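You operate a simulated robot arm through the tools that you are given. There is no shell and no other tool. Be economical: measure what you need, move in short steps, check, and stop when the job is done.

Carry out the task below with a simulated robot arm. There is one attempt and no reset: what you move stays moved.

TASK
Fetch the orange pastry brush and set it in the round bowl. Then take the green packet from the top of the island and leave it on top of the round rolling board.

It is judged by the outcome, as a careful person would: the job done as asked, and still so three seconds after it is handed in. It fails if anything else is knocked over, pushed out of place, dropped, spilled or broken.

THE ROBOT
A 7-joint arm with a two-finger parallel gripper, fixed in place. Base frame: the origin is at the foot of the arm, x ahead of it, y to its left, z up; the work surface is at about z = 0. Lengths are in mm, angles in degrees, forces in N, time in s.
With the tool pointing down near the work surface it reaches from about 240 to 620 mm from the base axis. Its first joint turns from -66.0 to 66.0 degrees. Payload 2.6 kg.
Tool frame: the origin (TCP) lies between the finger pads and is the grasp point; the fingertips stand 30 mm ahead of it; z points along the fingers, y is the line along which they close. The gripper opens to 94 mm. The fingers are 28 mm wide and 10 mm thick; the gripper's body (50 by 96 mm) begins 55 mm behind the TCP.
Orientation is that of the tool frame in the base frame, as a unit quaternion [w, x, y, z]. With the fingers straight down and closing along the base's y, the tool's x points along the base's -x, its y along +y and its z along -z.

THE INTERFACE
- The arm moves only by the tool arm_command. Its argument "motion" is a list of rows, each a list of 7 numbers: the shift along the tool's x, y, z in units of 25 mm (1.0 is 25 mm), then the turn, a rotation vector about the tool's x, y, z in units of 4 degrees (1.0 is 4 degrees), then the finger opening in m, from 0 to 0.094. In form: [[dx, dy, dz, wx, wy, wz, claw], ...]. A call has 1 to 12 rows; each row shifts and turns the commanded pose from where the row before left it, along the tool's axes as they then stand. A call with a number of a shift or a turn outside -1 to 1 is refused whole. A row lasts 0.2 s, in which the tool goes at most 50 mm and 8.6 degrees; a call with a longer step from one row to the next is refused whole, and so is a gripper value outside its range. A pose out of reach is approached as far as the arm can. The call stops where the force on the tool passes 40 N (or 10 N more than at its start, if that is more) or the arm is blocked; 0.2 s more then pass. The fingers move at their own pace (about 72 mm/s each) and stop on an object; they squeeze with about 23 N. The grip force told is the motor's: it shows also when the fingers shut on nothing. Time passes only in rows, and 0.2 s behind the last, so rows that do not move let the fingers close. It gives the time, the measured TCP pose, the force on the tool (base axes), the opening and the grip force at its end, in the units of the frame above (readings bear some noise), and new pictures: "views" is both (left out), scene, wrist or none.
- Cameras (640 x 400 px; columns grow to the right, rows downward): "scene" is fixed at [49.6, 438.6, 570.1]; the picture's right is [-0.66, -0.75, 0.00], its down [-0.38, 0.33, -0.86] and it looks along [0.65, -0.57, -0.50] (base axes); focal length 330 px, centre (320, 200). "wrist" rides on the gripper at [-37, 0, -58] in the tool frame; the picture's right is [0.00, -1.00, 0.00], its down [0.97, 0.00, -0.24] and it looks along [0.24, 0.00, 0.97] (tool axes); focal length 218 px, centre (320, 200).
- probe_pixels(camera, pixels): for up to 12 pixels [column, row] of the newest picture of that camera ("zoom" is the newest enlarged one), the place [x, y, z] in the base frame of the surface seen there, good to about 2 mm. No time passes.
- zoom(camera, box): a new picture of the part [left, top, right, bottom] of that camera's present view, enlarged. No time passes.
- hand_in(): hands the job in; it is judged then, once.

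Work in short steps. Measure before you move; look again where a grasp or a placing could have gone wrong, and mend it. You have 80 turns and 120 pictures in all, the two below and enlarged ones among them. Open the gripper and draw the arm clear of the work before you hand the job in, unless the task says otherwise; then end with one line.

The tools are called after "Request:" as name(argument=value, ...) on one line, values as JSON. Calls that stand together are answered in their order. arm_command: Moves the arm, as the interface text tells. Its arguments: {"type":"object","properties":{"motion":{"type":"array"},"views":{"type":"string","enum":["both","scene","wrist","none"]}},"required":["motion"]} The other tools are called the same way: probe_pixels (camera, pixels) gives the place of the surface under pixels of a picture; zoom (camera, box) takes an enlarged picture of a part of a camera's view; hand_in () hands the job in.

At the start:

```text
time_s: 0.0
tool_pos: [356.0, -5.7, 367.3]
orientation: [0.0, 0.0, 1.0, 0.0]
ft_force: [0.1, -0.7, -0.3]
gripper_width: 93.9
finger_force: 0.0
```

scene: 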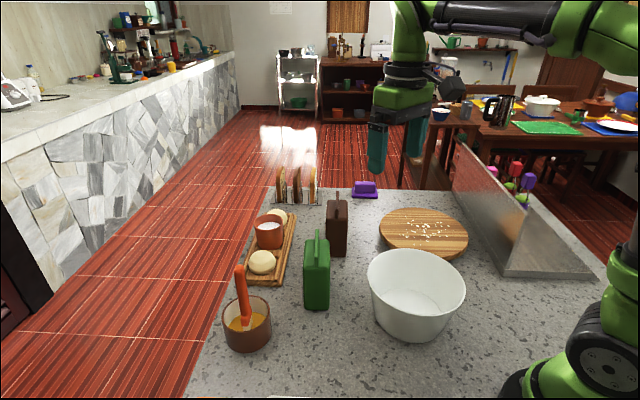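
wrist: 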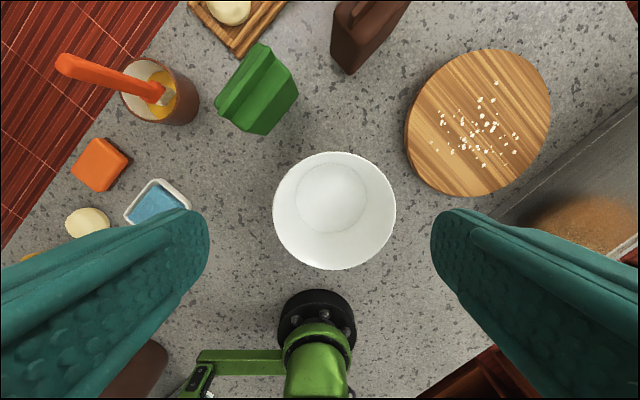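

The orange brush stands in the brown cup (scene ~(243,300)), the green packet is at (317,272), bowl at (416,292), and board at (423,233). I'll zoom and probe them.

Request:
zoom(camera="scene", box=[200, 220, 360, 360])

Request:
zoom(camera="wrist", box=[40, 20, 320, 200])

Request:
probe_pixels(camera="scene", pixels=[[240, 268], [242, 290], [245, 315], [248, 325], [225, 318], [268, 310], [247, 340], [317, 235], [318, 262], [318, 305], [305, 265], [329, 260]])

Request:
probe_pixels(camera="wrist", pixels=[[62, 62], [75, 68], [100, 75], [130, 84], [155, 93], [168, 98], [122, 105], [197, 100], [160, 60], [235, 85], [265, 120], [240, 105]])

Request:
probe_pixels(camera="wrist", pixels=[[335, 200], [275, 205], [395, 210], [335, 152], [335, 268], [405, 125], [550, 95], [480, 50], [470, 195], [478, 123], [360, 30], [230, 45]])

```text
2.86 times, centred on (280, 290) of scene
```

zoom: 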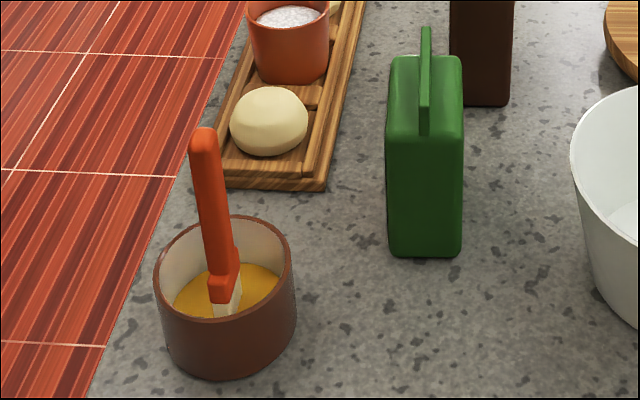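

```text
2.22 times, centred on (180, 110) of wrist
```

zoom: 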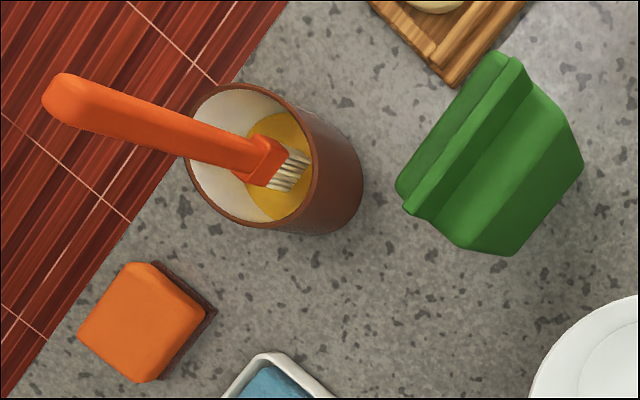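

```text
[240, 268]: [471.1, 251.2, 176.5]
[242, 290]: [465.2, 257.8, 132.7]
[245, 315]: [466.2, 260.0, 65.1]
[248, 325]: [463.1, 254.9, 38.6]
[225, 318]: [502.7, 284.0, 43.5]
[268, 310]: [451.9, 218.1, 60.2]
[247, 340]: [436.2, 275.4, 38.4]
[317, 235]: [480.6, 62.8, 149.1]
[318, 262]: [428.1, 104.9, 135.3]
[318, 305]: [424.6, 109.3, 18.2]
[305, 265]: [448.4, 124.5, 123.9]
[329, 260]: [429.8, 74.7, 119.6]
```

```text
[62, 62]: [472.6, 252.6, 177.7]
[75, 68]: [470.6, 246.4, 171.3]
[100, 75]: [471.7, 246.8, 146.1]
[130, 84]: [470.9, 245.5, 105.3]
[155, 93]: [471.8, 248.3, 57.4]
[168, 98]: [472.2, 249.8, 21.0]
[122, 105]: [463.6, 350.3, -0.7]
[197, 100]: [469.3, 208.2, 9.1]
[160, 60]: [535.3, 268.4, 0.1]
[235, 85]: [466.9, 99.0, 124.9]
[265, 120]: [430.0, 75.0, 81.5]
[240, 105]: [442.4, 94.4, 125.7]
```

```text
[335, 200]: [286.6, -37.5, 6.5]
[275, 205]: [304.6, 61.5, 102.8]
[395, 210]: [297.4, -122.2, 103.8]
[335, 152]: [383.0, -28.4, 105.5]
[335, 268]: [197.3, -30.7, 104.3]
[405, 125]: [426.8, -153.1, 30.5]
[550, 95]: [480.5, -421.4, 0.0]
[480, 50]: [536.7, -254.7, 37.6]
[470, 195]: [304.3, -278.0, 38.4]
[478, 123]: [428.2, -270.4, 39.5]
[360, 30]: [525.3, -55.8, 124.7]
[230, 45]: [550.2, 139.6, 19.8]
```

The brush handle stands near-vertical at about (470,250), top z≈180; the bowl is centred at (291,-31) with rim z 104; the board is centred near (421,-266) with top z 39. I'll move high above the brush for a closer look.

Request:
arm_command(motion=[[-0.415, 0.93, 0.28, 0, 0, 0, 0.094], [-0.415, 0.93, 0.28, 0, 0, 0, 0.094], [-0.415, 0.93, 0.28, 0, 0, 0, 0.094], [-0.415, 0.93, 0.28, 0, 0, 0, 0.094], [-0.415, 0.93, 0.28, 0, 0, 0, 0.094], [-0.415, 0.93, 0.28, 0, 0, 0, 0.094], [-0.415, 0.93, 0.28, 0, 0, 0, 0.094], [-0.415, 0.93, 0.28, 0, 0, 0, 0.094], [-0.415, 0.93, 0.28, 0, 0, 0, 0.094], [-0.415, 0.93, 0.28, 0, 0, 0, 0.094], [-0.415, 0.93, 0.28, 0, 0, 0, 0.094], [0, 0, 0, 0, 0, 0, 0.094]])

```text
time_s: 2.6
tool_pos: [470.0, 248.2, 289.1]
orientation: [-0.001, 0.0, 1.0, -0.001]
ft_force: [-0.2, -0.5, 0.7]
gripper_width: 94.0
finger_force: 0.0
```

scene: 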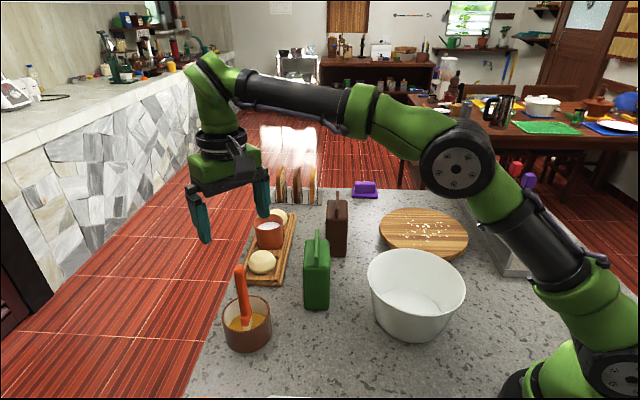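
wrist: 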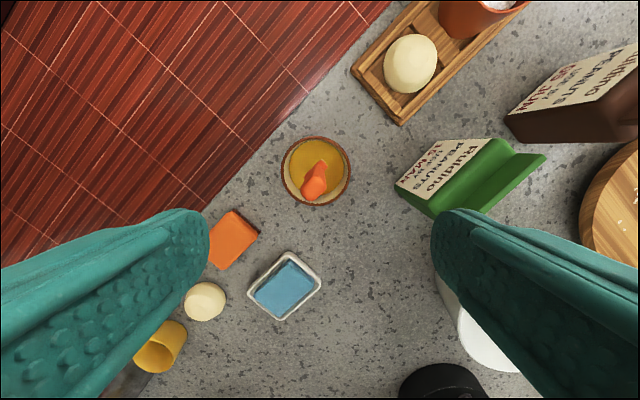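

The brush top is at wrist (314,185). I'll zoom in to get the handle's cross-section.

Request:
zoom(camera="wrist", box=[268, 128, 364, 218])

Request:
probe_pixels(camera="wrist", pixels=[[313, 190], [304, 188], [322, 188], [314, 181], [318, 168], [283, 170], [350, 170], [316, 138], [316, 204]])

```text
4.44 times, centred on (316, 173) of wrist
```

zoom: 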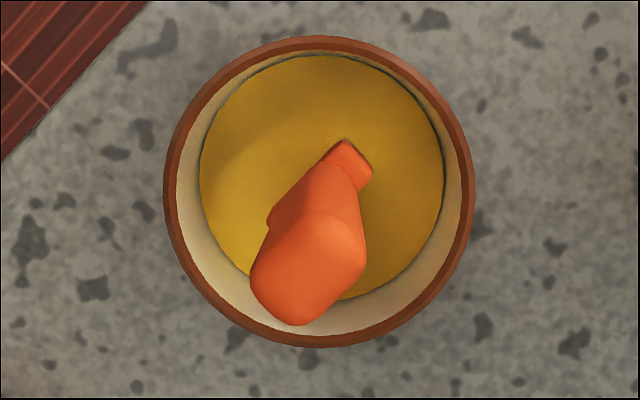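

```text
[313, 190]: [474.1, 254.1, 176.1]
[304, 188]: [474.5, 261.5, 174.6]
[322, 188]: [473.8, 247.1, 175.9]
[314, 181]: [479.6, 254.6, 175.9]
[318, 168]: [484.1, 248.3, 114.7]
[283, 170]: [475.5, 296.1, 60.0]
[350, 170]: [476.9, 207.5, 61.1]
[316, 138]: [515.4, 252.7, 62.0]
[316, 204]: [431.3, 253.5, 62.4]
```

The handle is about 22×15 mm, with its thin direction along base (0.76,0.65) and centre about (475,254). I'll turn the tool +48° about its z so the fingers close across the thin side.

Request:
arm_command(motion=[[0, 0, 0, 0, 0, 1, 0.094], [0, 0, 0, 0, 0, 1, 0.094], [0, 0, 0, 0, 0, 1, 0.094], [0, 0, 0, 0, 0, 1, 0.094], [0, 0, 0, 0, 0, 1, 0.094], [0, 0, 0, 0, 0, 1, 0.094], [0, 0, 0, 0, 0, 1, 0.094], [0, 0, 0, 0, 0, 1, 0.08], [0, 0, 0, 0, 0, 1, 0.07], [0, 0, 0, 0, 0, 1, 0.06], [0, 0, 0, 0, 0, 1, 0.06], [0, 0, 0, 0, 0, 1, 0.06]], views="wrist")

```text
time_s: 5.2
tool_pos: [469.5, 248.1, 289.6]
orientation: [0.0, 0.408, 0.913, 0.001]
ft_force: [0.6, 0.7, 0.1]
gripper_width: 60.2
finger_force: 0.1
```

wrist: 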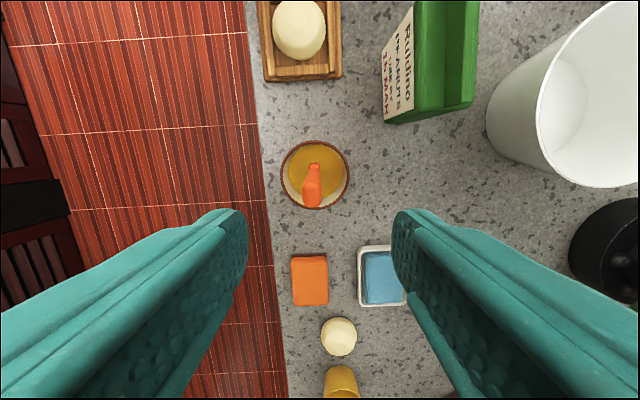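

The handle is now aligned with the image's vertical. I'll shift about 7 mm along tool y, lower until the fingertips are just above the handle, and check.

Request:
arm_command(motion=[[0.03, 0.28, 0, 0, 0, 0, 0.06], [0, 0, 1, 0, 0, 0, 0.06], [0, 0, 1, 0, 0, 0, 0.06], [0, 0, 0.9, 0, 0, 0, 0.06], [0, 0, 0, 0, 0, 0, 0.06]])

Request:
zoom(camera="wrist", box=[240, 140, 400, 240])

```text
time_s: 6.4
tool_pos: [473.9, 255.4, 215.6]
orientation: [-0.001, 0.407, 0.914, 0.0]
ft_force: [0.5, 0.1, 0.4]
gripper_width: 59.8
finger_force: 0.0
```

scene: 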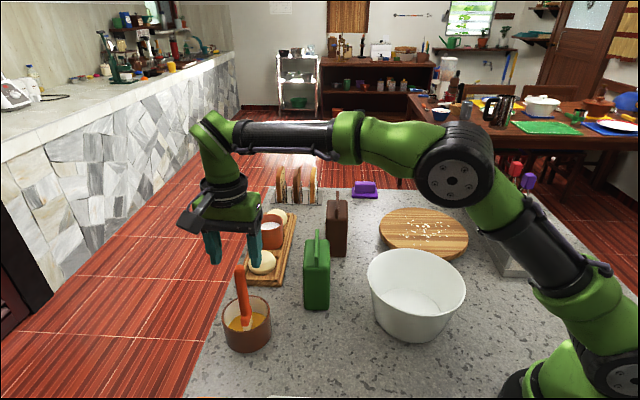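
wrist: 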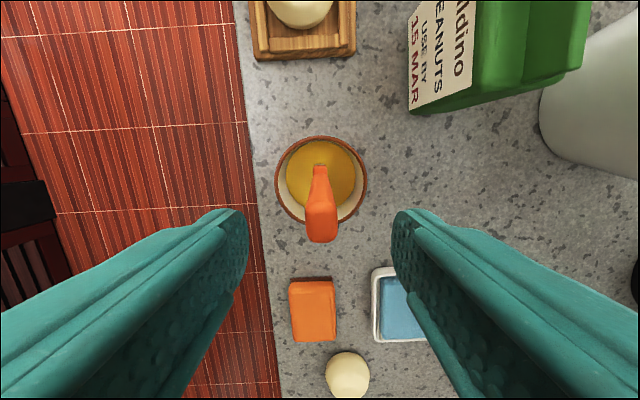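

```text
4.00 times, centred on (320, 190) of wrist
```

zoom: 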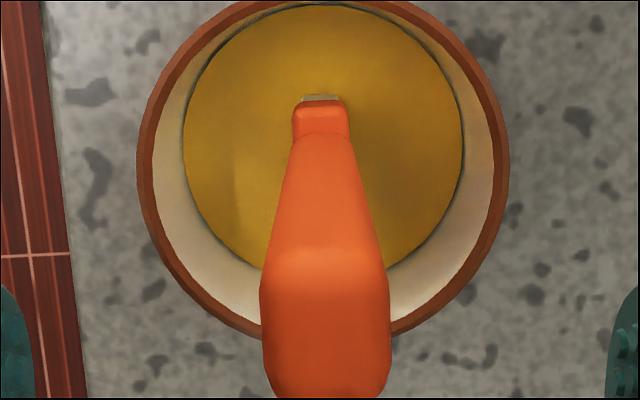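

The handle is centred between the fingers. I'll descend 58 mm and close.

Request:
arm_command(motion=[[0, 0, 0.8, 0, 0, 0, 0.06], [0, 0, 0.8, 0, 0, 0, 0.06], [0, 0, 0.72, 0, 0, 0, 0.06], [0, 0, 0, 0, 0, 0, 0.06], [0, 0, 0, 0, 0, 0, 0], [0, 0, 0, 0, 0, 0, 0], [0, 0, 0, 0, 0, 0, 0], [0, 0, 0, 0, 0, 0, 0]])

```text
time_s: 8.2
tool_pos: [474.1, 256.3, 157.4]
orientation: [0.0, 0.407, 0.914, 0.0]
ft_force: [0.0, 0.1, -0.4]
gripper_width: 19.3
finger_force: 23.6
```

scene: 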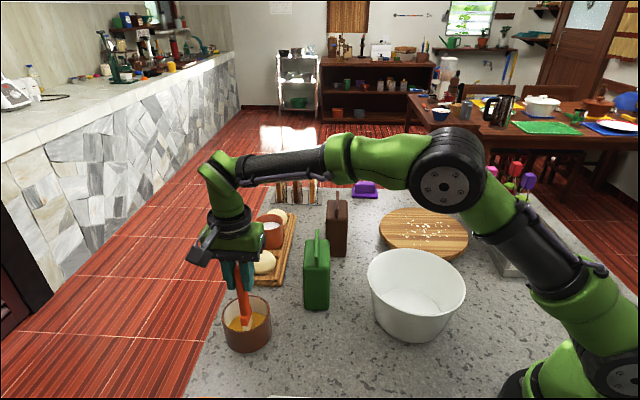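
wrist: 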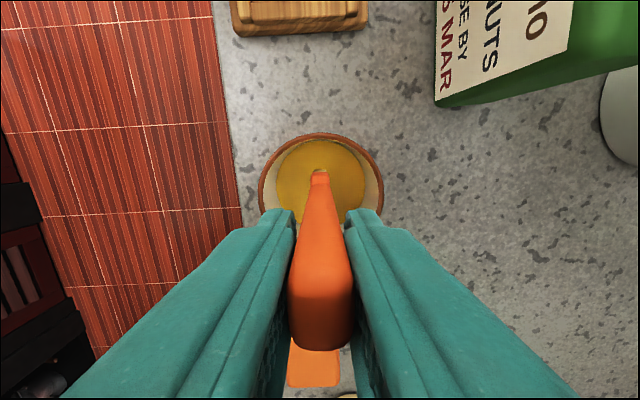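

The brush is gripped at 19 mm. I'll lift it straight up 175 mm.

Request:
arm_command(motion=[[0, 0, -0.4, 0, 0, 0, 0], [0, 0, -0.6, 0, 0, 0, 0], [0, 0, -0.8, 0, 0, 0, 0], [0, 0, -0.8, 0, 0, 0, 0], [0, 0, -0.8, 0, 0, 0, 0], [0, 0, -0.8, 0, 0, 0, 0], [0, 0, -0.8, 0, 0, 0, 0], [0, 0, -0.8, 0, 0, 0, 0], [0, 0, -0.7, 0, 0, 0, 0], [0, 0, -0.5, 0, 0, 0, 0], [0, 0, 0, 0, 0, 0, 0]])

```text
time_s: 10.6
tool_pos: [470.9, 261.7, 328.0]
orientation: [0.0, 0.406, 0.914, 0.001]
ft_force: [-0.6, -0.2, -0.8]
gripper_width: 19.3
finger_force: 22.8
out of reach, approached as far as the arm can: row 10
```

scene: 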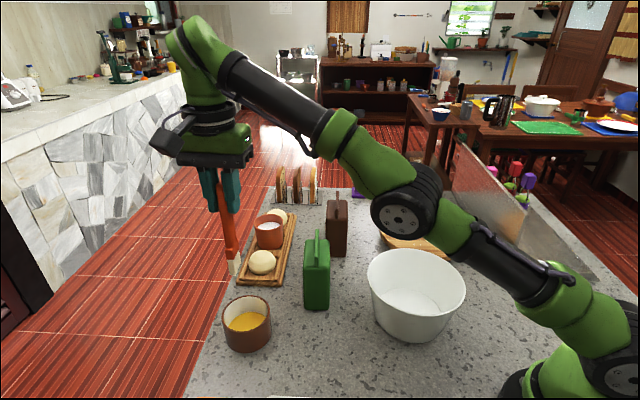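
wrist: 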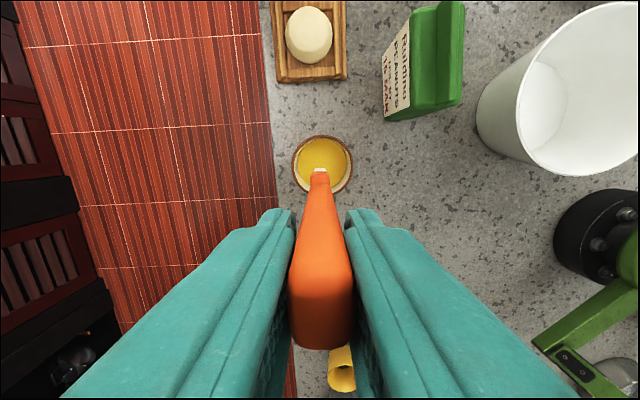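

The brush is out cleanly. I'll measure its tip position.

Request:
zoom(camera="scene", box=[180, 160, 276, 290])

Request:
probe_pixels(camera="scene", pixels=[[235, 273], [233, 260], [228, 230], [222, 200]])

```text
3.08 times, centred on (228, 225) of scene
```

zoom: 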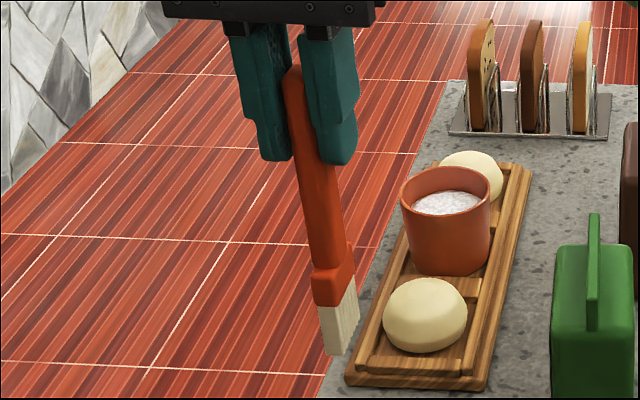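

```text
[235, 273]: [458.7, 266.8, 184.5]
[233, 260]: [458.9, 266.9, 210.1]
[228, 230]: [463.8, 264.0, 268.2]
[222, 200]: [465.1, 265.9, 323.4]
```

The tip is about 146 mm below the TCP. I'll carry it toward the bowl at this height (tip z≈182, above everything in the way).

Request:
arm_command(motion=[[-0.3, -0.5, 0, 0, 0, 0, 0], [-0.45, -0.9, 0, 0, 0, 0, 0], [-0.45, -0.95, 0, 0, 0, 0, 0], [-0.45, -0.95, 0, 0, 0, 0, 0], [-0.45, -0.95, 0, 0, 0, 0, 0], [-0.45, -0.95, 0, 0, 0, 0, 0], [-0.45, -0.95, 0, 0, 0, 0, 0], [-0.45, -0.95, 0, 0, 0, 0, 0], [-0.45, -0.95, 0, 0, 0, 0, 0], [-0.45, -0.95, 0, 0, 0, 0, 0], [-0.45, -0.95, 0, 0, 0, 0, 0], [-0.45, -0.95, 0, 0, 0, 0, 0]], views="scene")

```text
time_s: 13.2
tool_pos: [352.8, -19.0, 330.4]
orientation: [0.0, 0.407, 0.913, 0.001]
ft_force: [-0.6, 0.9, -0.1]
gripper_width: 19.2
finger_force: 22.9
```

scene: 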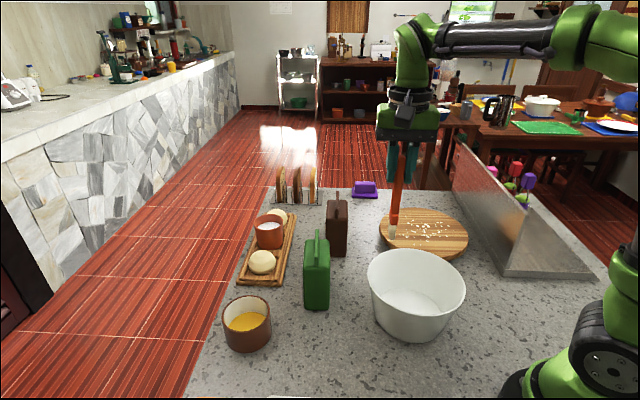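

I'll finish the approach (about -32 mm tool x, -54 mm tool y), then tilt the tool 28° about its y.

Request:
arm_command(motion=[[-0.43, -0.72, 0, 0, 0, 0, 0], [-0.43, -0.72, 0, 0, 0, 0, 0], [-0.42, -0.73, 0, 0, 0, 0, 0], [0, 0, 0, 0, 1, 0, 0], [0, 0, 0, 0, 1, 0, 0], [0, 0, 0, 0, 1, 0, 0], [0, 0, 0, 0, 1, 0, 0], [0, 0, 0, 0, 1, 0, 0], [0, 0, 0, 0, 1, 0, 0], [0, 0, 0, 0, 1, 0, 0], [0, 0, 0, 0, 0, 0, 0]])

```text
time_s: 15.6
tool_pos: [335.6, -79.9, 328.7]
orientation: [-0.222, 0.395, 0.886, 0.098]
ft_force: [0.3, -0.6, -0.1]
gripper_width: 19.6
finger_force: 23.2
```

scene: 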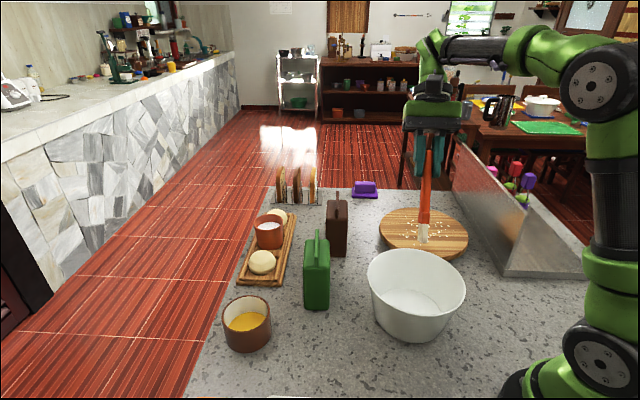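
wrist: 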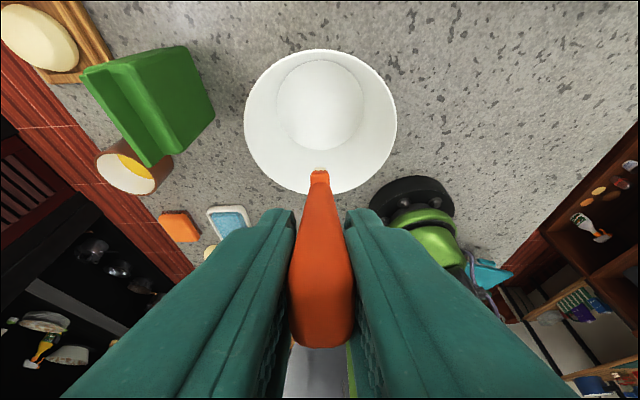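

The tip is computed at (289,-29,200), over the bowl's centre. I'll lower straight down (base z) by about 150 mm and check.

Request:
arm_command(motion=[[-0.353, 0, 0.662, 0, 0, 0, 0], [-0.353, 0, 0.662, 0, 0, 0, 0], [-0.353, 0, 0.662, 0, 0, 0, 0], [-0.353, 0, 0.662, 0, 0, 0, 0], [-0.353, 0, 0.662, 0, 0, 0, 0], [-0.353, 0, 0.662, 0, 0, 0, 0], [-0.353, 0, 0.662, 0, 0, 0, 0], [-0.353, 0, 0.662, 0, 0, 0, 0], [0, 0, 0, 0, 0, 0, 0]])

Request:
zoom(camera="scene", box=[350, 180, 500, 350])

```text
time_s: 17.6
tool_pos: [334.1, -80.3, 177.6]
orientation: [-0.222, 0.395, 0.886, 0.099]
ft_force: [-0.5, 0.5, -0.5]
gripper_width: 19.3
finger_force: 23.4
```

scene: 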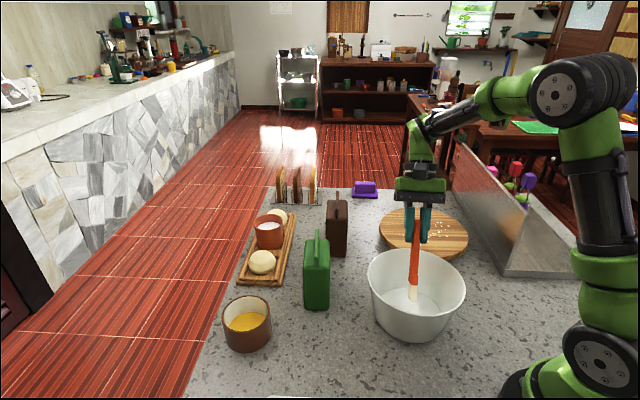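
wrist: 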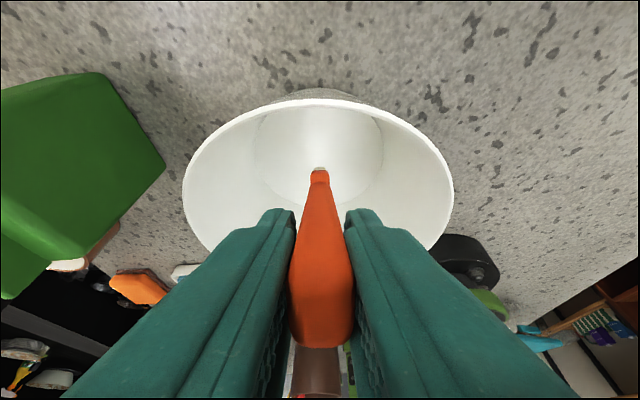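

```text
2.35 times, centred on (425, 265) of scene
```

zoom: 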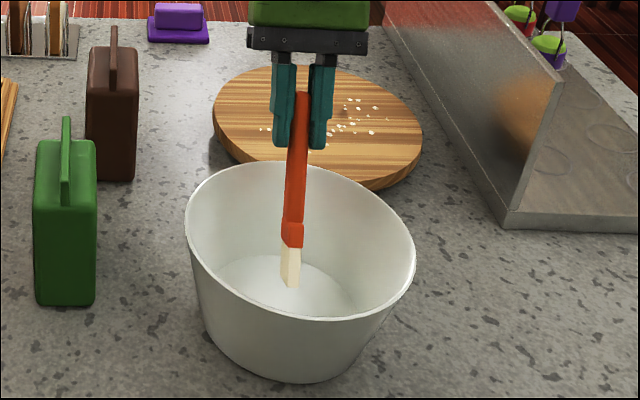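

The tip is still about 40 mm up, and the fingers clear the rim. I'll lower a further 31 mm.

Request:
arm_command(motion=[[-0.2, 0, 0.37, 0, 0, 0, 0], [-0.2, 0, 0.37, 0, 0, 0, 0], [-0.19, 0, 0.36, 0, 0, 0, 0], [0, 0, 0, 0, 0, 0, 0]], views="scene")

Request:
zoom(camera="scene", box=[350, 180, 500, 350])

```text
time_s: 18.6
tool_pos: [336.5, -79.1, 147.2]
orientation: [-0.22, 0.395, 0.886, 0.099]
ft_force: [1.9, -2.2, 7.9]
gripper_width: 19.3
finger_force: 22.9
```

scene: 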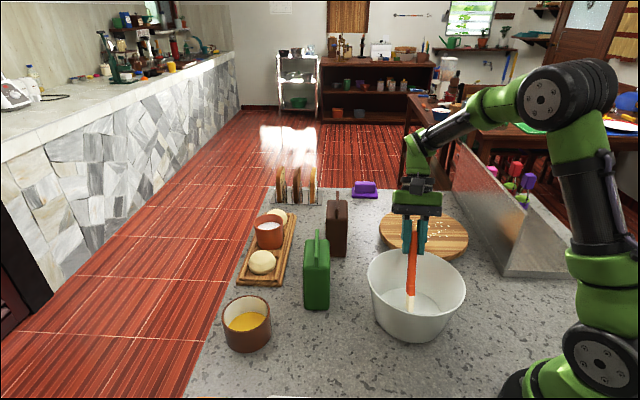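

```text
2.35 times, centred on (425, 265) of scene
```

zoom: 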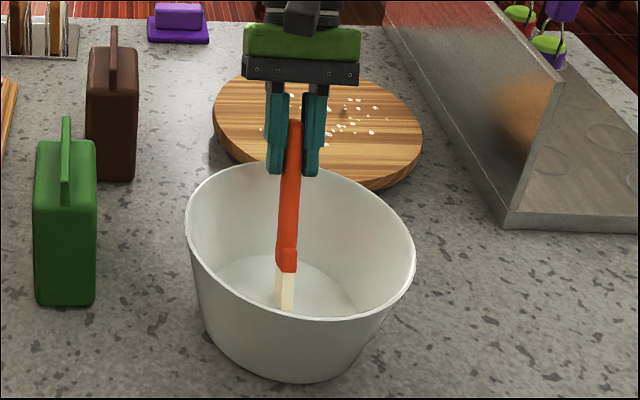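

The tip touches the bowl's bottom (8 N). I'll back off slightly and open gently.

Request:
arm_command(motion=[[0.03, 0, -0.06, 0, 0, 0, 0], [0, 0, 0, 0, 0, 0, 0.021], [0, 0, 0, 0, 0, 0, 0.024], [0, 0, 0, 0, 0, 0, 0.03], [0, 0, 0, 0, 0, 0, 0.045], [0, 0, 0, 0, 0, 0, 0.05], [0, 0, 0, 0, 0, 0, 0.05]])

Request:
zoom(camera="scene", box=[350, 180, 500, 350])

```text
time_s: 20.2
tool_pos: [335.4, -77.7, 149.5]
orientation: [-0.221, 0.394, 0.887, 0.098]
ft_force: [-1.0, -0.2, 0.0]
gripper_width: 49.9
finger_force: 0.1
```

scene: 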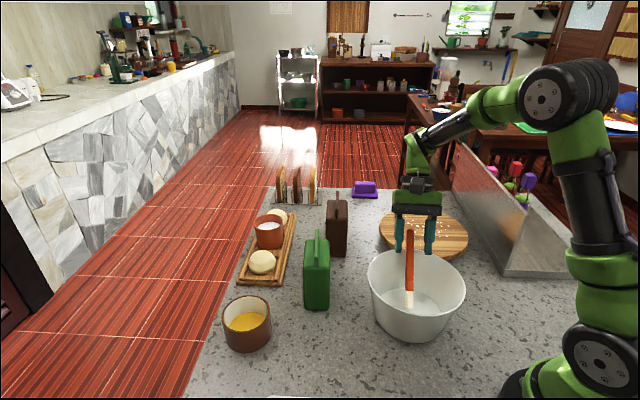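
wrist: 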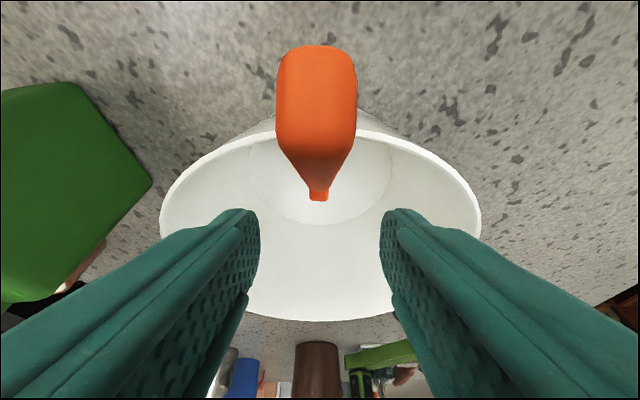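

```text
2.35 times, centred on (425, 265) of scene
```

zoom: 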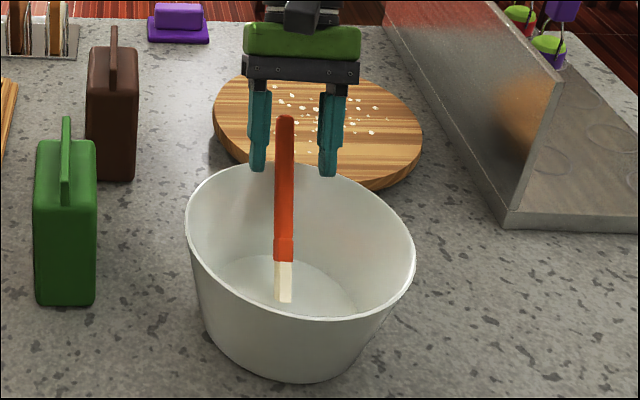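

The handle has settled away from the pads. I'll probe where it rests.

Request:
probe_pixels(camera="scene", pixels=[[409, 232], [410, 250], [410, 270], [409, 284], [409, 300]])

Request:
arm_command(motion=[[0, 0, 0, 0, 0, 0, 0.094], [0, 0, 0, 0, 0, 0, 0.094]], views="wrist")

```text
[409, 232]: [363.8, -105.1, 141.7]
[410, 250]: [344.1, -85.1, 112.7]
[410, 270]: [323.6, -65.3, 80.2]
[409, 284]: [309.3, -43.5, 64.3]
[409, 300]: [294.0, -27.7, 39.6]
```

```text
time_s: 20.8
tool_pos: [335.7, -78.2, 148.2]
orientation: [-0.221, 0.395, 0.886, 0.099]
ft_force: [-1.1, 0.4, 0.0]
gripper_width: 93.8
finger_force: 0.0
```

wrist: 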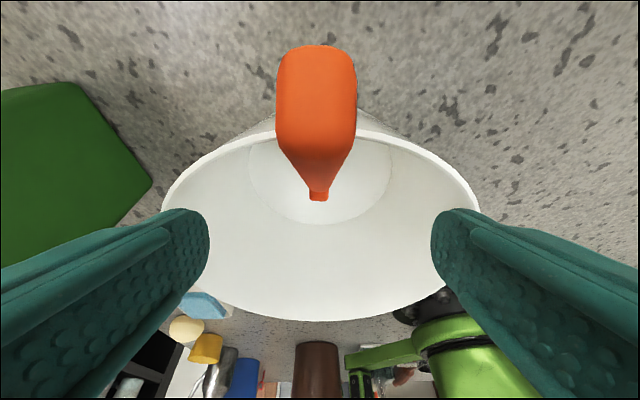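

The brush leans at about 42° against the rim and is stable. I'll retreat straight up and un-tilt.

Request:
arm_command(motion=[[0.353, 0, -0.662, 0, 0, 0, 0.094], [0.424, 0, -0.794, 0, 0, 0, 0.094], [0.424, 0, -0.794, 0, 0, 0, 0.094], [0.424, 0, -0.794, 0, 0, 0, 0.094], [0.424, 0, -0.794, 0, -1, 0, 0.094], [0, 0, -0.9, 0, -1, 0, 0.094], [0, 0, -0.9, 0, -1, 0, 0.094], [0, 0, -0.9, 0, -1, 0, 0.094], [0, 0, 0, 0, -1, 0, 0.094], [0, 0, 0, 0, -1, 0, 0.094], [0, 0, 0, 0, -1, 0, 0.094], [0, 0, 0, 0, 0, 0, 0.094]])

```text
time_s: 23.4
tool_pos: [350.9, -95.9, 321.6]
orientation: [0.001, 0.407, 0.913, 0.0]
ft_force: [0.8, 0.2, -0.2]
gripper_width: 93.9
finger_force: 0.0
```

scene: 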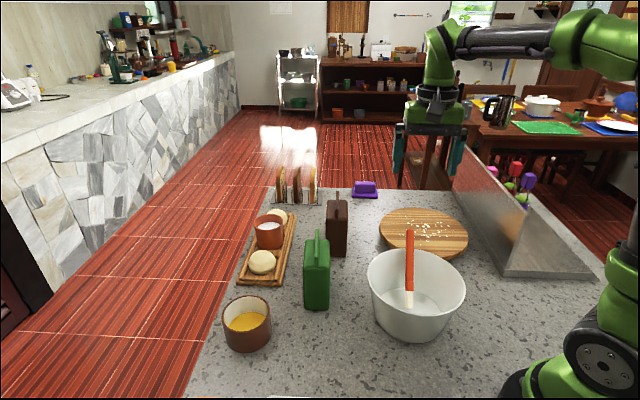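
wrist: 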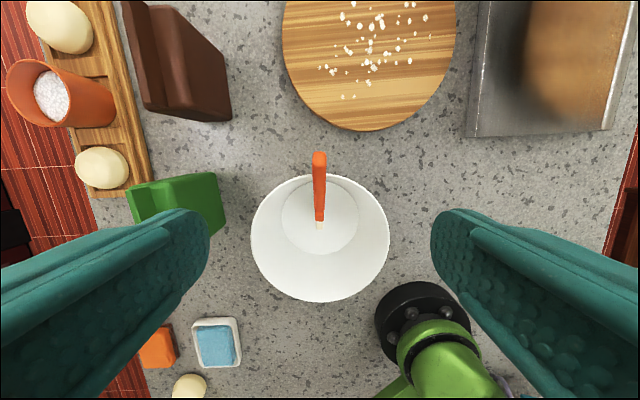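

The brush is resting in the bowl. Now I'll go above the green packet.

Request:
arm_command(motion=[[0.352, 0.891, 0, 0, 0, 0, 0.094], [0.352, 0.891, 0, 0, 0, 0, 0.094], [0.352, 0.891, 0, 0, 0, 0, 0.094], [0.352, 0.891, 0, 0, 0, 0, 0.094], [0.352, 0.891, 0, 0, 0, 0, 0.094], [0.352, 0.891, 0, 0, 0, 0, 0.094], [0.352, 0.891, 0, 0, 0, 0, 0.094], [0.352, 0.891, 0, 0, 0, 0, 0.094], [0.352, 0.891, 0, 0, 0, 0, 0.094], [0, 0, 0, 0, 0, 0, 0.094]], views="wrist")

Request:
zoom(camera="wrist", box=[240, 110, 400, 230])

```text
time_s: 25.6
tool_pos: [448.3, 97.6, 320.4]
orientation: [0.0, 0.407, 0.913, 0.0]
ft_force: [0.3, 0.3, -1.1]
gripper_width: 94.2
finger_force: 0.1
```

wrist: 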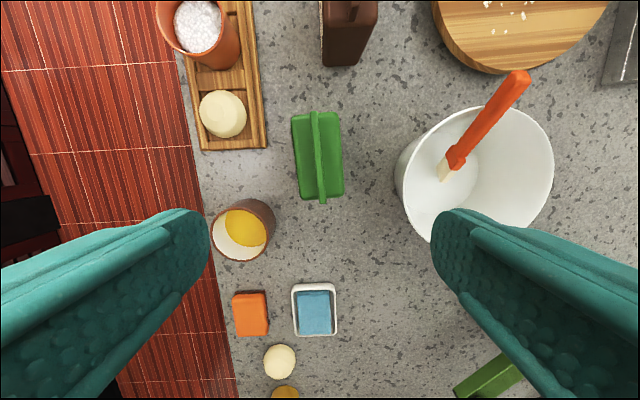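

```text
3.33 times, centred on (320, 170) of wrist
```

zoom: 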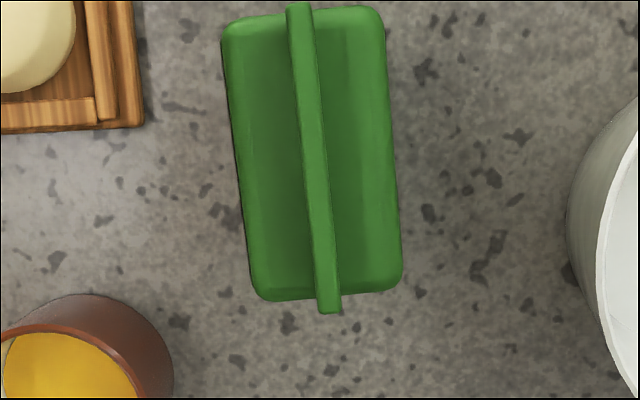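

The packet is skewed about 5.2° from the tool. I'll probe its centre and edges.

Request:
probe_pixels(camera="zoom", pixels=[[314, 155], [302, 12], [328, 305], [270, 155], [355, 155], [240, 155], [385, 155], [265, 20], [275, 290], [370, 280], [350, 15]])

```text
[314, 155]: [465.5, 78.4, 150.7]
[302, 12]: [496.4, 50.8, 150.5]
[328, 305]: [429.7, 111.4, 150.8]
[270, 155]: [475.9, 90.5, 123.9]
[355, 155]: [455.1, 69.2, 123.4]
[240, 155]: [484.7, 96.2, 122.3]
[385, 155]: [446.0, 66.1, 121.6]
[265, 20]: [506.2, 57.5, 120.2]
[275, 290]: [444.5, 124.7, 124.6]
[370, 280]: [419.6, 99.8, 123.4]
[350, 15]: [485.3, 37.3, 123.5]
```

The packet's centre is (464,81), thickness about 48 mm, ridge top z 151, and the needed turn is -5.8°. I'll align and descend partway.

Request:
arm_command(motion=[[-0.91, 0.02, 0, 0, 0, 0, 0.094], [0, 0, 0, 0, 0, -0.75, 0.094], [0, 0, 0.3, 0, 0, -0.7, 0.094], [0, 0, 0.9, 0, 0, 0, 0.094], [0, 0, 0.9, 0, 0, 0, 0.094], [0, 0, 0.9, 0, 0, 0, 0.094], [0, 0, 0.8, 0, 0, 0, 0.094], [0, 0, 0.6, 0, 0, 0, 0.094], [0, 0, 0, 0, 0, 0, 0.094]])

```text
time_s: 27.6
tool_pos: [462.5, 81.5, 211.4]
orientation: [-0.001, 0.36, 0.933, 0.0]
ft_force: [-0.1, 0.4, -0.6]
gripper_width: 94.0
finger_force: 0.0
```

scene: 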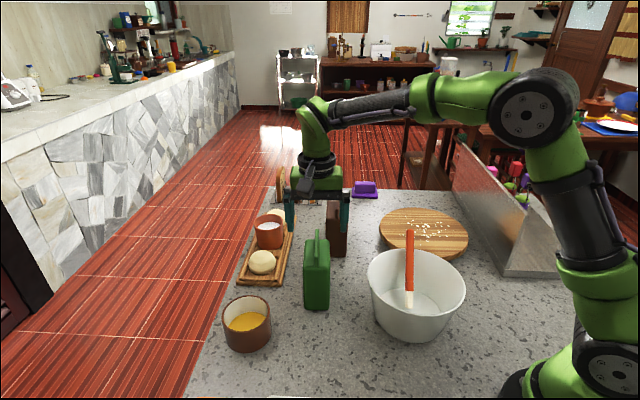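
wrist: 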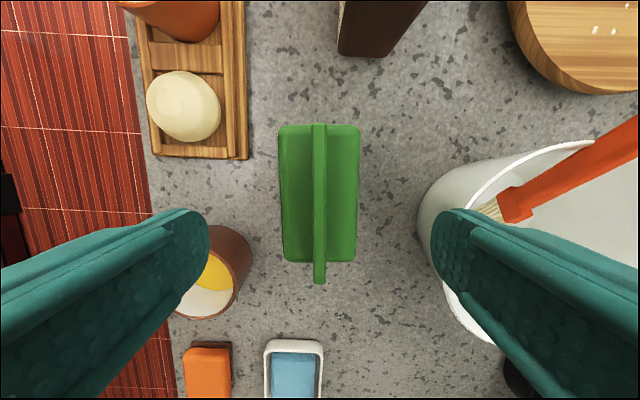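

It's well aligned and centred. I'll descend 96 mm and close slowly.

Request:
arm_command(motion=[[0, 0, 0.8, 0, 0, 0, 0.094], [0, 0, 0.8, 0, 0, 0, 0.094], [0, 0, 0.8, 0, 0, 0, 0.094], [0, 0, 0.8, 0, 0, 0, 0.094], [0, 0, 0.65, 0, 0, 0, 0.094], [0, 0, 0, 0, 0, 0, 0.075], [0, 0, 0, 0, 0, 0, 0.06], [0, 0, 0, 0, 0, 0, 0.05], [0, 0, 0, 0, 0, 0, 0.04], [0, 0, 0, 0, 0, 0, 0.02], [0, 0, 0, 0, 0, 0, 0]])

```text
time_s: 30.0
tool_pos: [463.3, 79.5, 117.0]
orientation: [0.0, 0.36, 0.933, -0.001]
ft_force: [1.4, 0.9, 0.2]
gripper_width: 60.5
finger_force: 23.0
```

scene: 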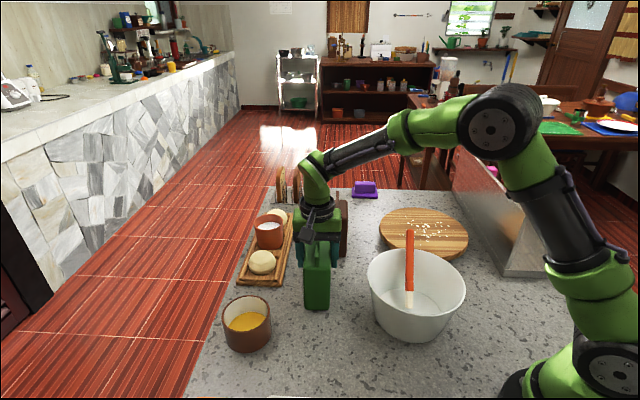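
wrist: 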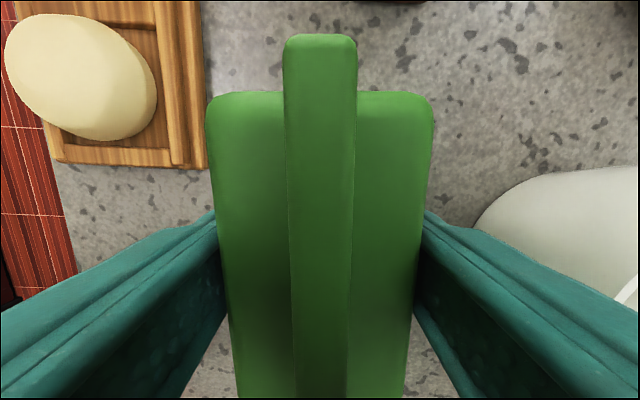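

The packet is gripped (60 mm). I'll lift it about 175 mm, and probe the panel near the board.

Request:
arm_command(motion=[[0, 0, -0.3, 0, 0, 0, 0], [0, 0, -0.6, 0, 0, 0, 0], [0, 0, -0.8, 0, 0, 0, 0], [0, 0, -0.9, 0, 0, 0, 0], [0, 0, -0.9, 0, 0, 0, 0], [0, 0, -0.9, 0, 0, 0, 0], [0, 0, -0.9, 0, 0, 0, 0], [0, 0, -0.8, 0, 0, 0, 0], [0, 0, -0.6, 0, 0, 0, 0], [0, 0, -0.4, 0, 0, 0, 0], [0, 0, 0, 0, 0, 0, 0]])

Request:
probe_pixels(camera="scene", pixels=[[458, 142], [485, 165], [520, 200], [500, 275], [512, 225], [600, 278], [380, 235], [467, 240], [423, 210], [420, 257], [422, 232]])

```text
time_s: 32.4
tool_pos: [462.6, 80.8, 291.9]
orientation: [0.0, 0.36, 0.933, 0.0]
ft_force: [0.6, 0.3, -4.2]
gripper_width: 60.6
finger_force: 22.5
```

scene: 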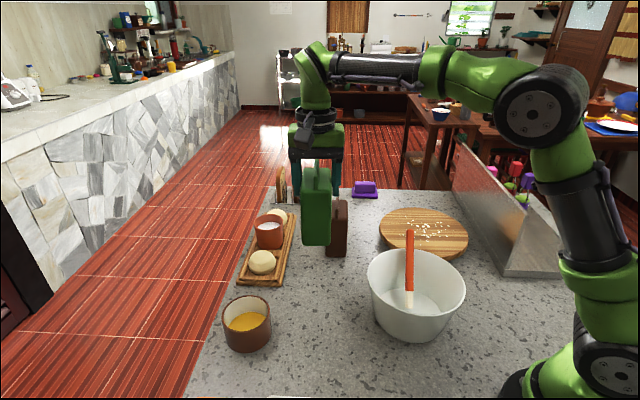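
wrist: 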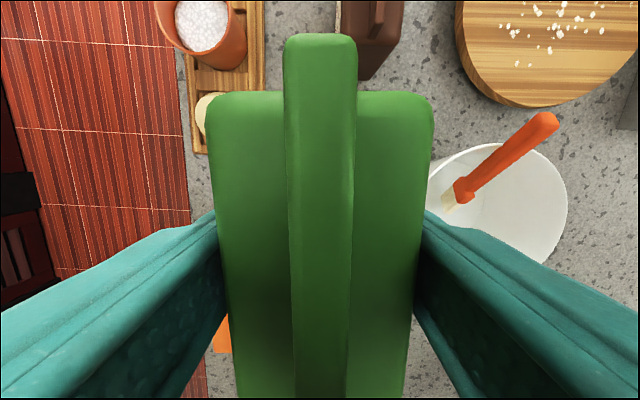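

```text
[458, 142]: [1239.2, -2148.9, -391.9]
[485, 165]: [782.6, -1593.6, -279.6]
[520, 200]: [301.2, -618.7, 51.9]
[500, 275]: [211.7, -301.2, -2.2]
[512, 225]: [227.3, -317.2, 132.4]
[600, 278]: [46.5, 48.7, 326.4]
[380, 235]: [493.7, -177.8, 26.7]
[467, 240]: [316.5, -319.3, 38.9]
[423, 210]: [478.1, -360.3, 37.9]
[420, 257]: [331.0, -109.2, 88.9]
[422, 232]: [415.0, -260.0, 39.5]
```

The board centre is about (420,-262), top z 39, and the panel is well clear. I'll carry the packet over at this height.

Request:
arm_command(motion=[[-0.3, -0.42, 0, 0, 0, 0, 0], [-0.55, -0.78, 0, 0, 0, 0, 0], [-0.658, -0.937, 0, 0, 0, 0, 0], [-0.658, -0.937, 0, 0, 0, 0, 0], [-0.658, -0.937, 0, 0, 0, 0, 0], [-0.658, -0.937, 0, 0, 0, 0, 0], [-0.658, -0.937, 0, 0, 0, 0, 0], [-0.658, -0.937, 0, 0, 0, 0, 0], [-0.658, -0.937, 0, 0, 0, 0, 0], [-0.658, -0.937, 0, 0, 0, 0, 0], [-0.658, -0.937, 0, 0, 0, 0, 0], [-0.55, -0.78, 0, 0, 0, 0, 0]], views="scene")

```text
time_s: 35.0
tool_pos: [423.6, -234.6, 291.3]
orientation: [-0.001, 0.36, 0.933, 0.0]
ft_force: [0.8, 0.7, -4.8]
gripper_width: 60.5
finger_force: 23.1
```

scene: 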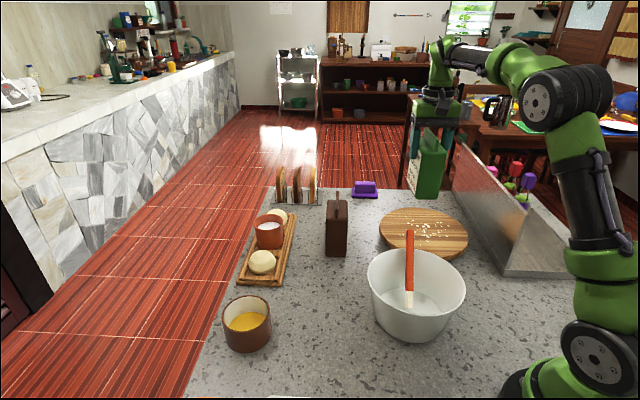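

I'll finish the shift and lower to about 8 mm above the board.

Request:
arm_command(motion=[[-0.4, -0.6, 0, 0, 0, 0, 0], [-0.22, -0.3, 0.2, 0, 0, 0, 0], [0, 0, 0.8, 0, 0, 0, 0], [0, 0, 0.9, 0, 0, 0, 0], [0, 0, 0.9, 0, 0, 0, 0], [0, 0, 0.8, 0, 0, 0, 0], [0, 0, 0.7, 0, 0, 0, 0], [0, 0, 0.5, 0, 0, 0, 0], [0, 0, 0.3, 0, 0, 0, 0], [0, 0, 0, 0, 0, 0, 0]], views="scene")

Request:
zoom(camera="scene", box=[350, 120, 500, 270])

```text
time_s: 37.2
tool_pos: [421.3, -260.8, 165.9]
orientation: [0.0, 0.361, 0.933, 0.0]
ft_force: [0.5, 0.3, -3.5]
gripper_width: 60.6
finger_force: 23.6
```

scene: 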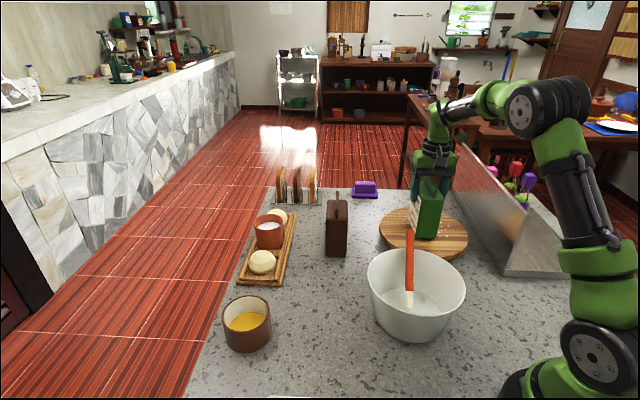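

```text
2.67 times, centred on (425, 195) of scene
```

zoom: 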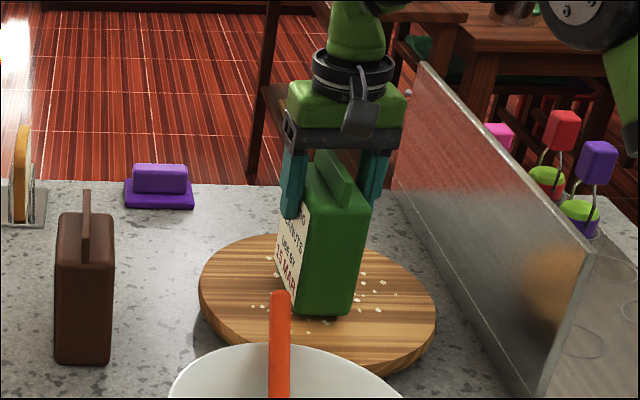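

The packet is upright over the board's centre. I'll lower in small steps to contact.

Request:
arm_command(motion=[[0, 0, 0.12, 0, 0, 0, 0], [0, 0, 0.12, 0, 0, 0, 0], [0, 0, 0.1, 0, 0, 0, 0], [0, 0, 0, 0, 0, 0, 0]], views="none")

```text
time_s: 38.2
tool_pos: [419.7, -259.9, 158.3]
orientation: [-0.001, 0.36, 0.933, 0.0]
ft_force: [-0.4, -0.2, -4.1]
gripper_width: 60.7
finger_force: 23.8
```

Request:
arm_command(motion=[[0, 0, 0.06, 0, 0, 0, 0], [0, 0, 0.04, 0, 0, 0, 0], [0, 0, 0, 0, 0, 0, 0]], views="none")

```text
time_s: 39.0
tool_pos: [420.1, -261.2, 157.8]
orientation: [0.002, 0.36, 0.933, 0.001]
ft_force: [-6.1, 6.4, 20.2]
gripper_width: 60.4
finger_force: 22.9
```

Contact is made. I'll ease back about 1.5 mm and open slowly.

Request:
arm_command(motion=[[0, 0, -0.06, 0, 0, 0, 0], [0, 0, 0, 0, 0, 0, 0], [0, 0, 0, 0, 0, 0, 0.062], [0, 0, 0, 0, 0, 0, 0.066], [0, 0, 0, 0, 0, 0, 0.072], [0, 0, 0, 0, 0, 0, 0.085], [0, 0, 0, 0, 0, 0, 0.094], [0, 0, 0, 0, 0, 0, 0.094]])

Request:
zoom(camera="scene", box=[350, 120, 500, 270])

```text
time_s: 40.8
tool_pos: [420.1, -260.9, 156.1]
orientation: [0.001, 0.36, 0.933, 0.0]
ft_force: [-0.2, 0.1, 0.3]
gripper_width: 93.8
finger_force: 0.1
```

scene: 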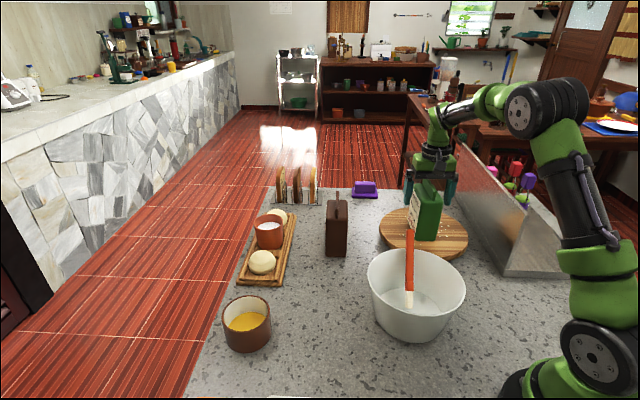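
wrist: 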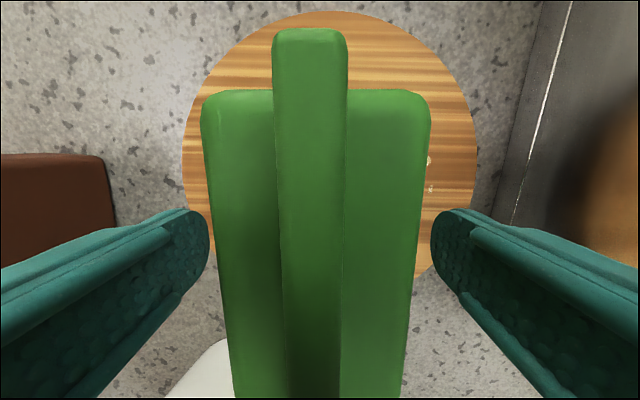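

```text
2.67 times, centred on (425, 195) of scene
```

zoom: 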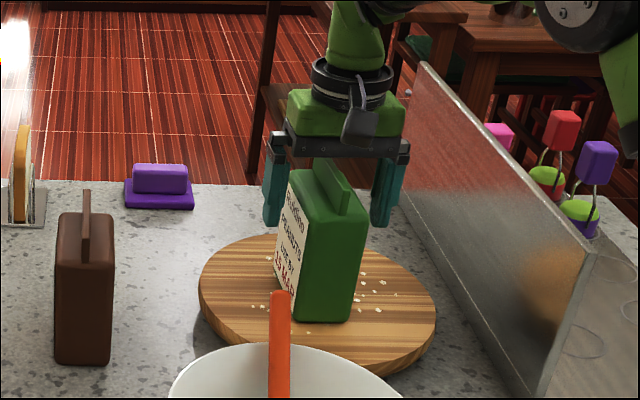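

The packet stands upright and free on the board. I'll retreat straight up and check.

Request:
arm_command(motion=[[0, 0, -0.4, 0, 0, 0, 0.094], [0, 0, -0.8, 0, 0, 0, 0.094], [0, 0, -0.9, 0, 0, 0, 0.094], [0, 0, -0.9, 0, 0, 0, 0.094], [0, 0, -0.9, 0, 0, 0, 0.094], [0, 0, -0.9, 0, 0, 0, 0.094], [0, 0, -0.9, 0, 0, 0, 0.094], [0.3, 0.6, -0.5, 0, 0, 0, 0.094], [0.4, 0.8, 0, 0, 0, 0, 0.094], [0.4, 0.8, 0, 0, 0, 0, 0.094], [0.4, 0.8, 0, 0, 0, 0, 0.094], [0, 0, 0, 0, 0, 0, 0.094]])

Request:
zoom(camera="scene", box=[340, 170, 500, 350])

```text
time_s: 43.4
tool_pos: [442.6, -179.8, 311.6]
orientation: [0.0, 0.36, 0.933, 0.0]
ft_force: [-0.5, 0.8, 0.7]
gripper_width: 94.1
finger_force: 0.1
```

scene: 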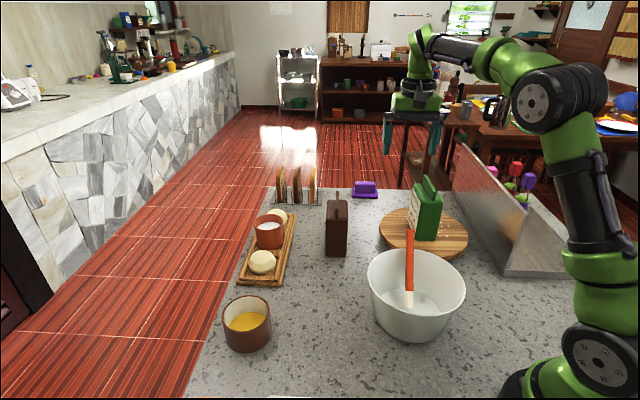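
wrist: 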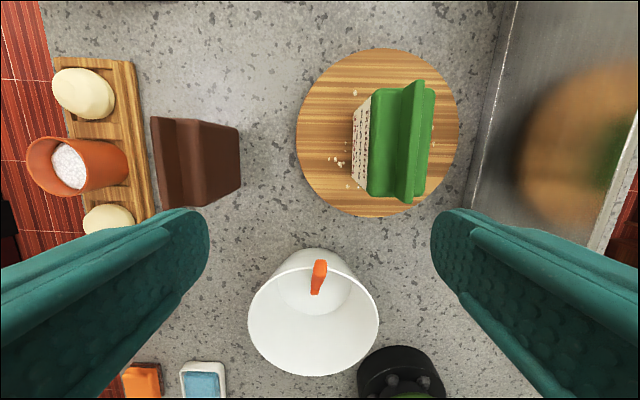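

```text
2.22 times, centred on (420, 260) of scene
```

zoom: 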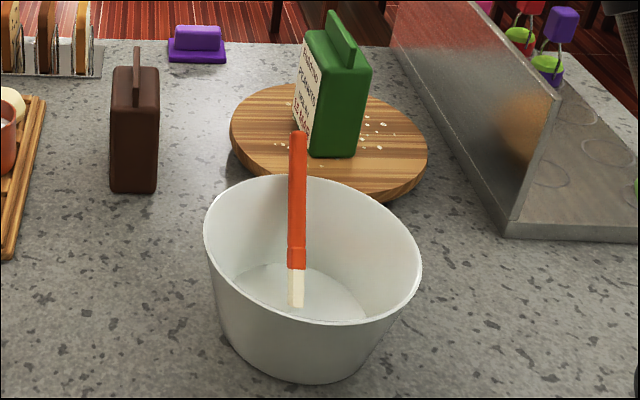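

The brush is leaning in the bowl, the packet is upright on the board, nothing else has moved, and the arm is clear, so I'm handing in.

Request:
hand_in()

```text
The job is handed in.
```

The orange pastry brush is in the round bowl, leaning against its rim, and the green packet is standing upright on the round rolling board; nothing else was moved.
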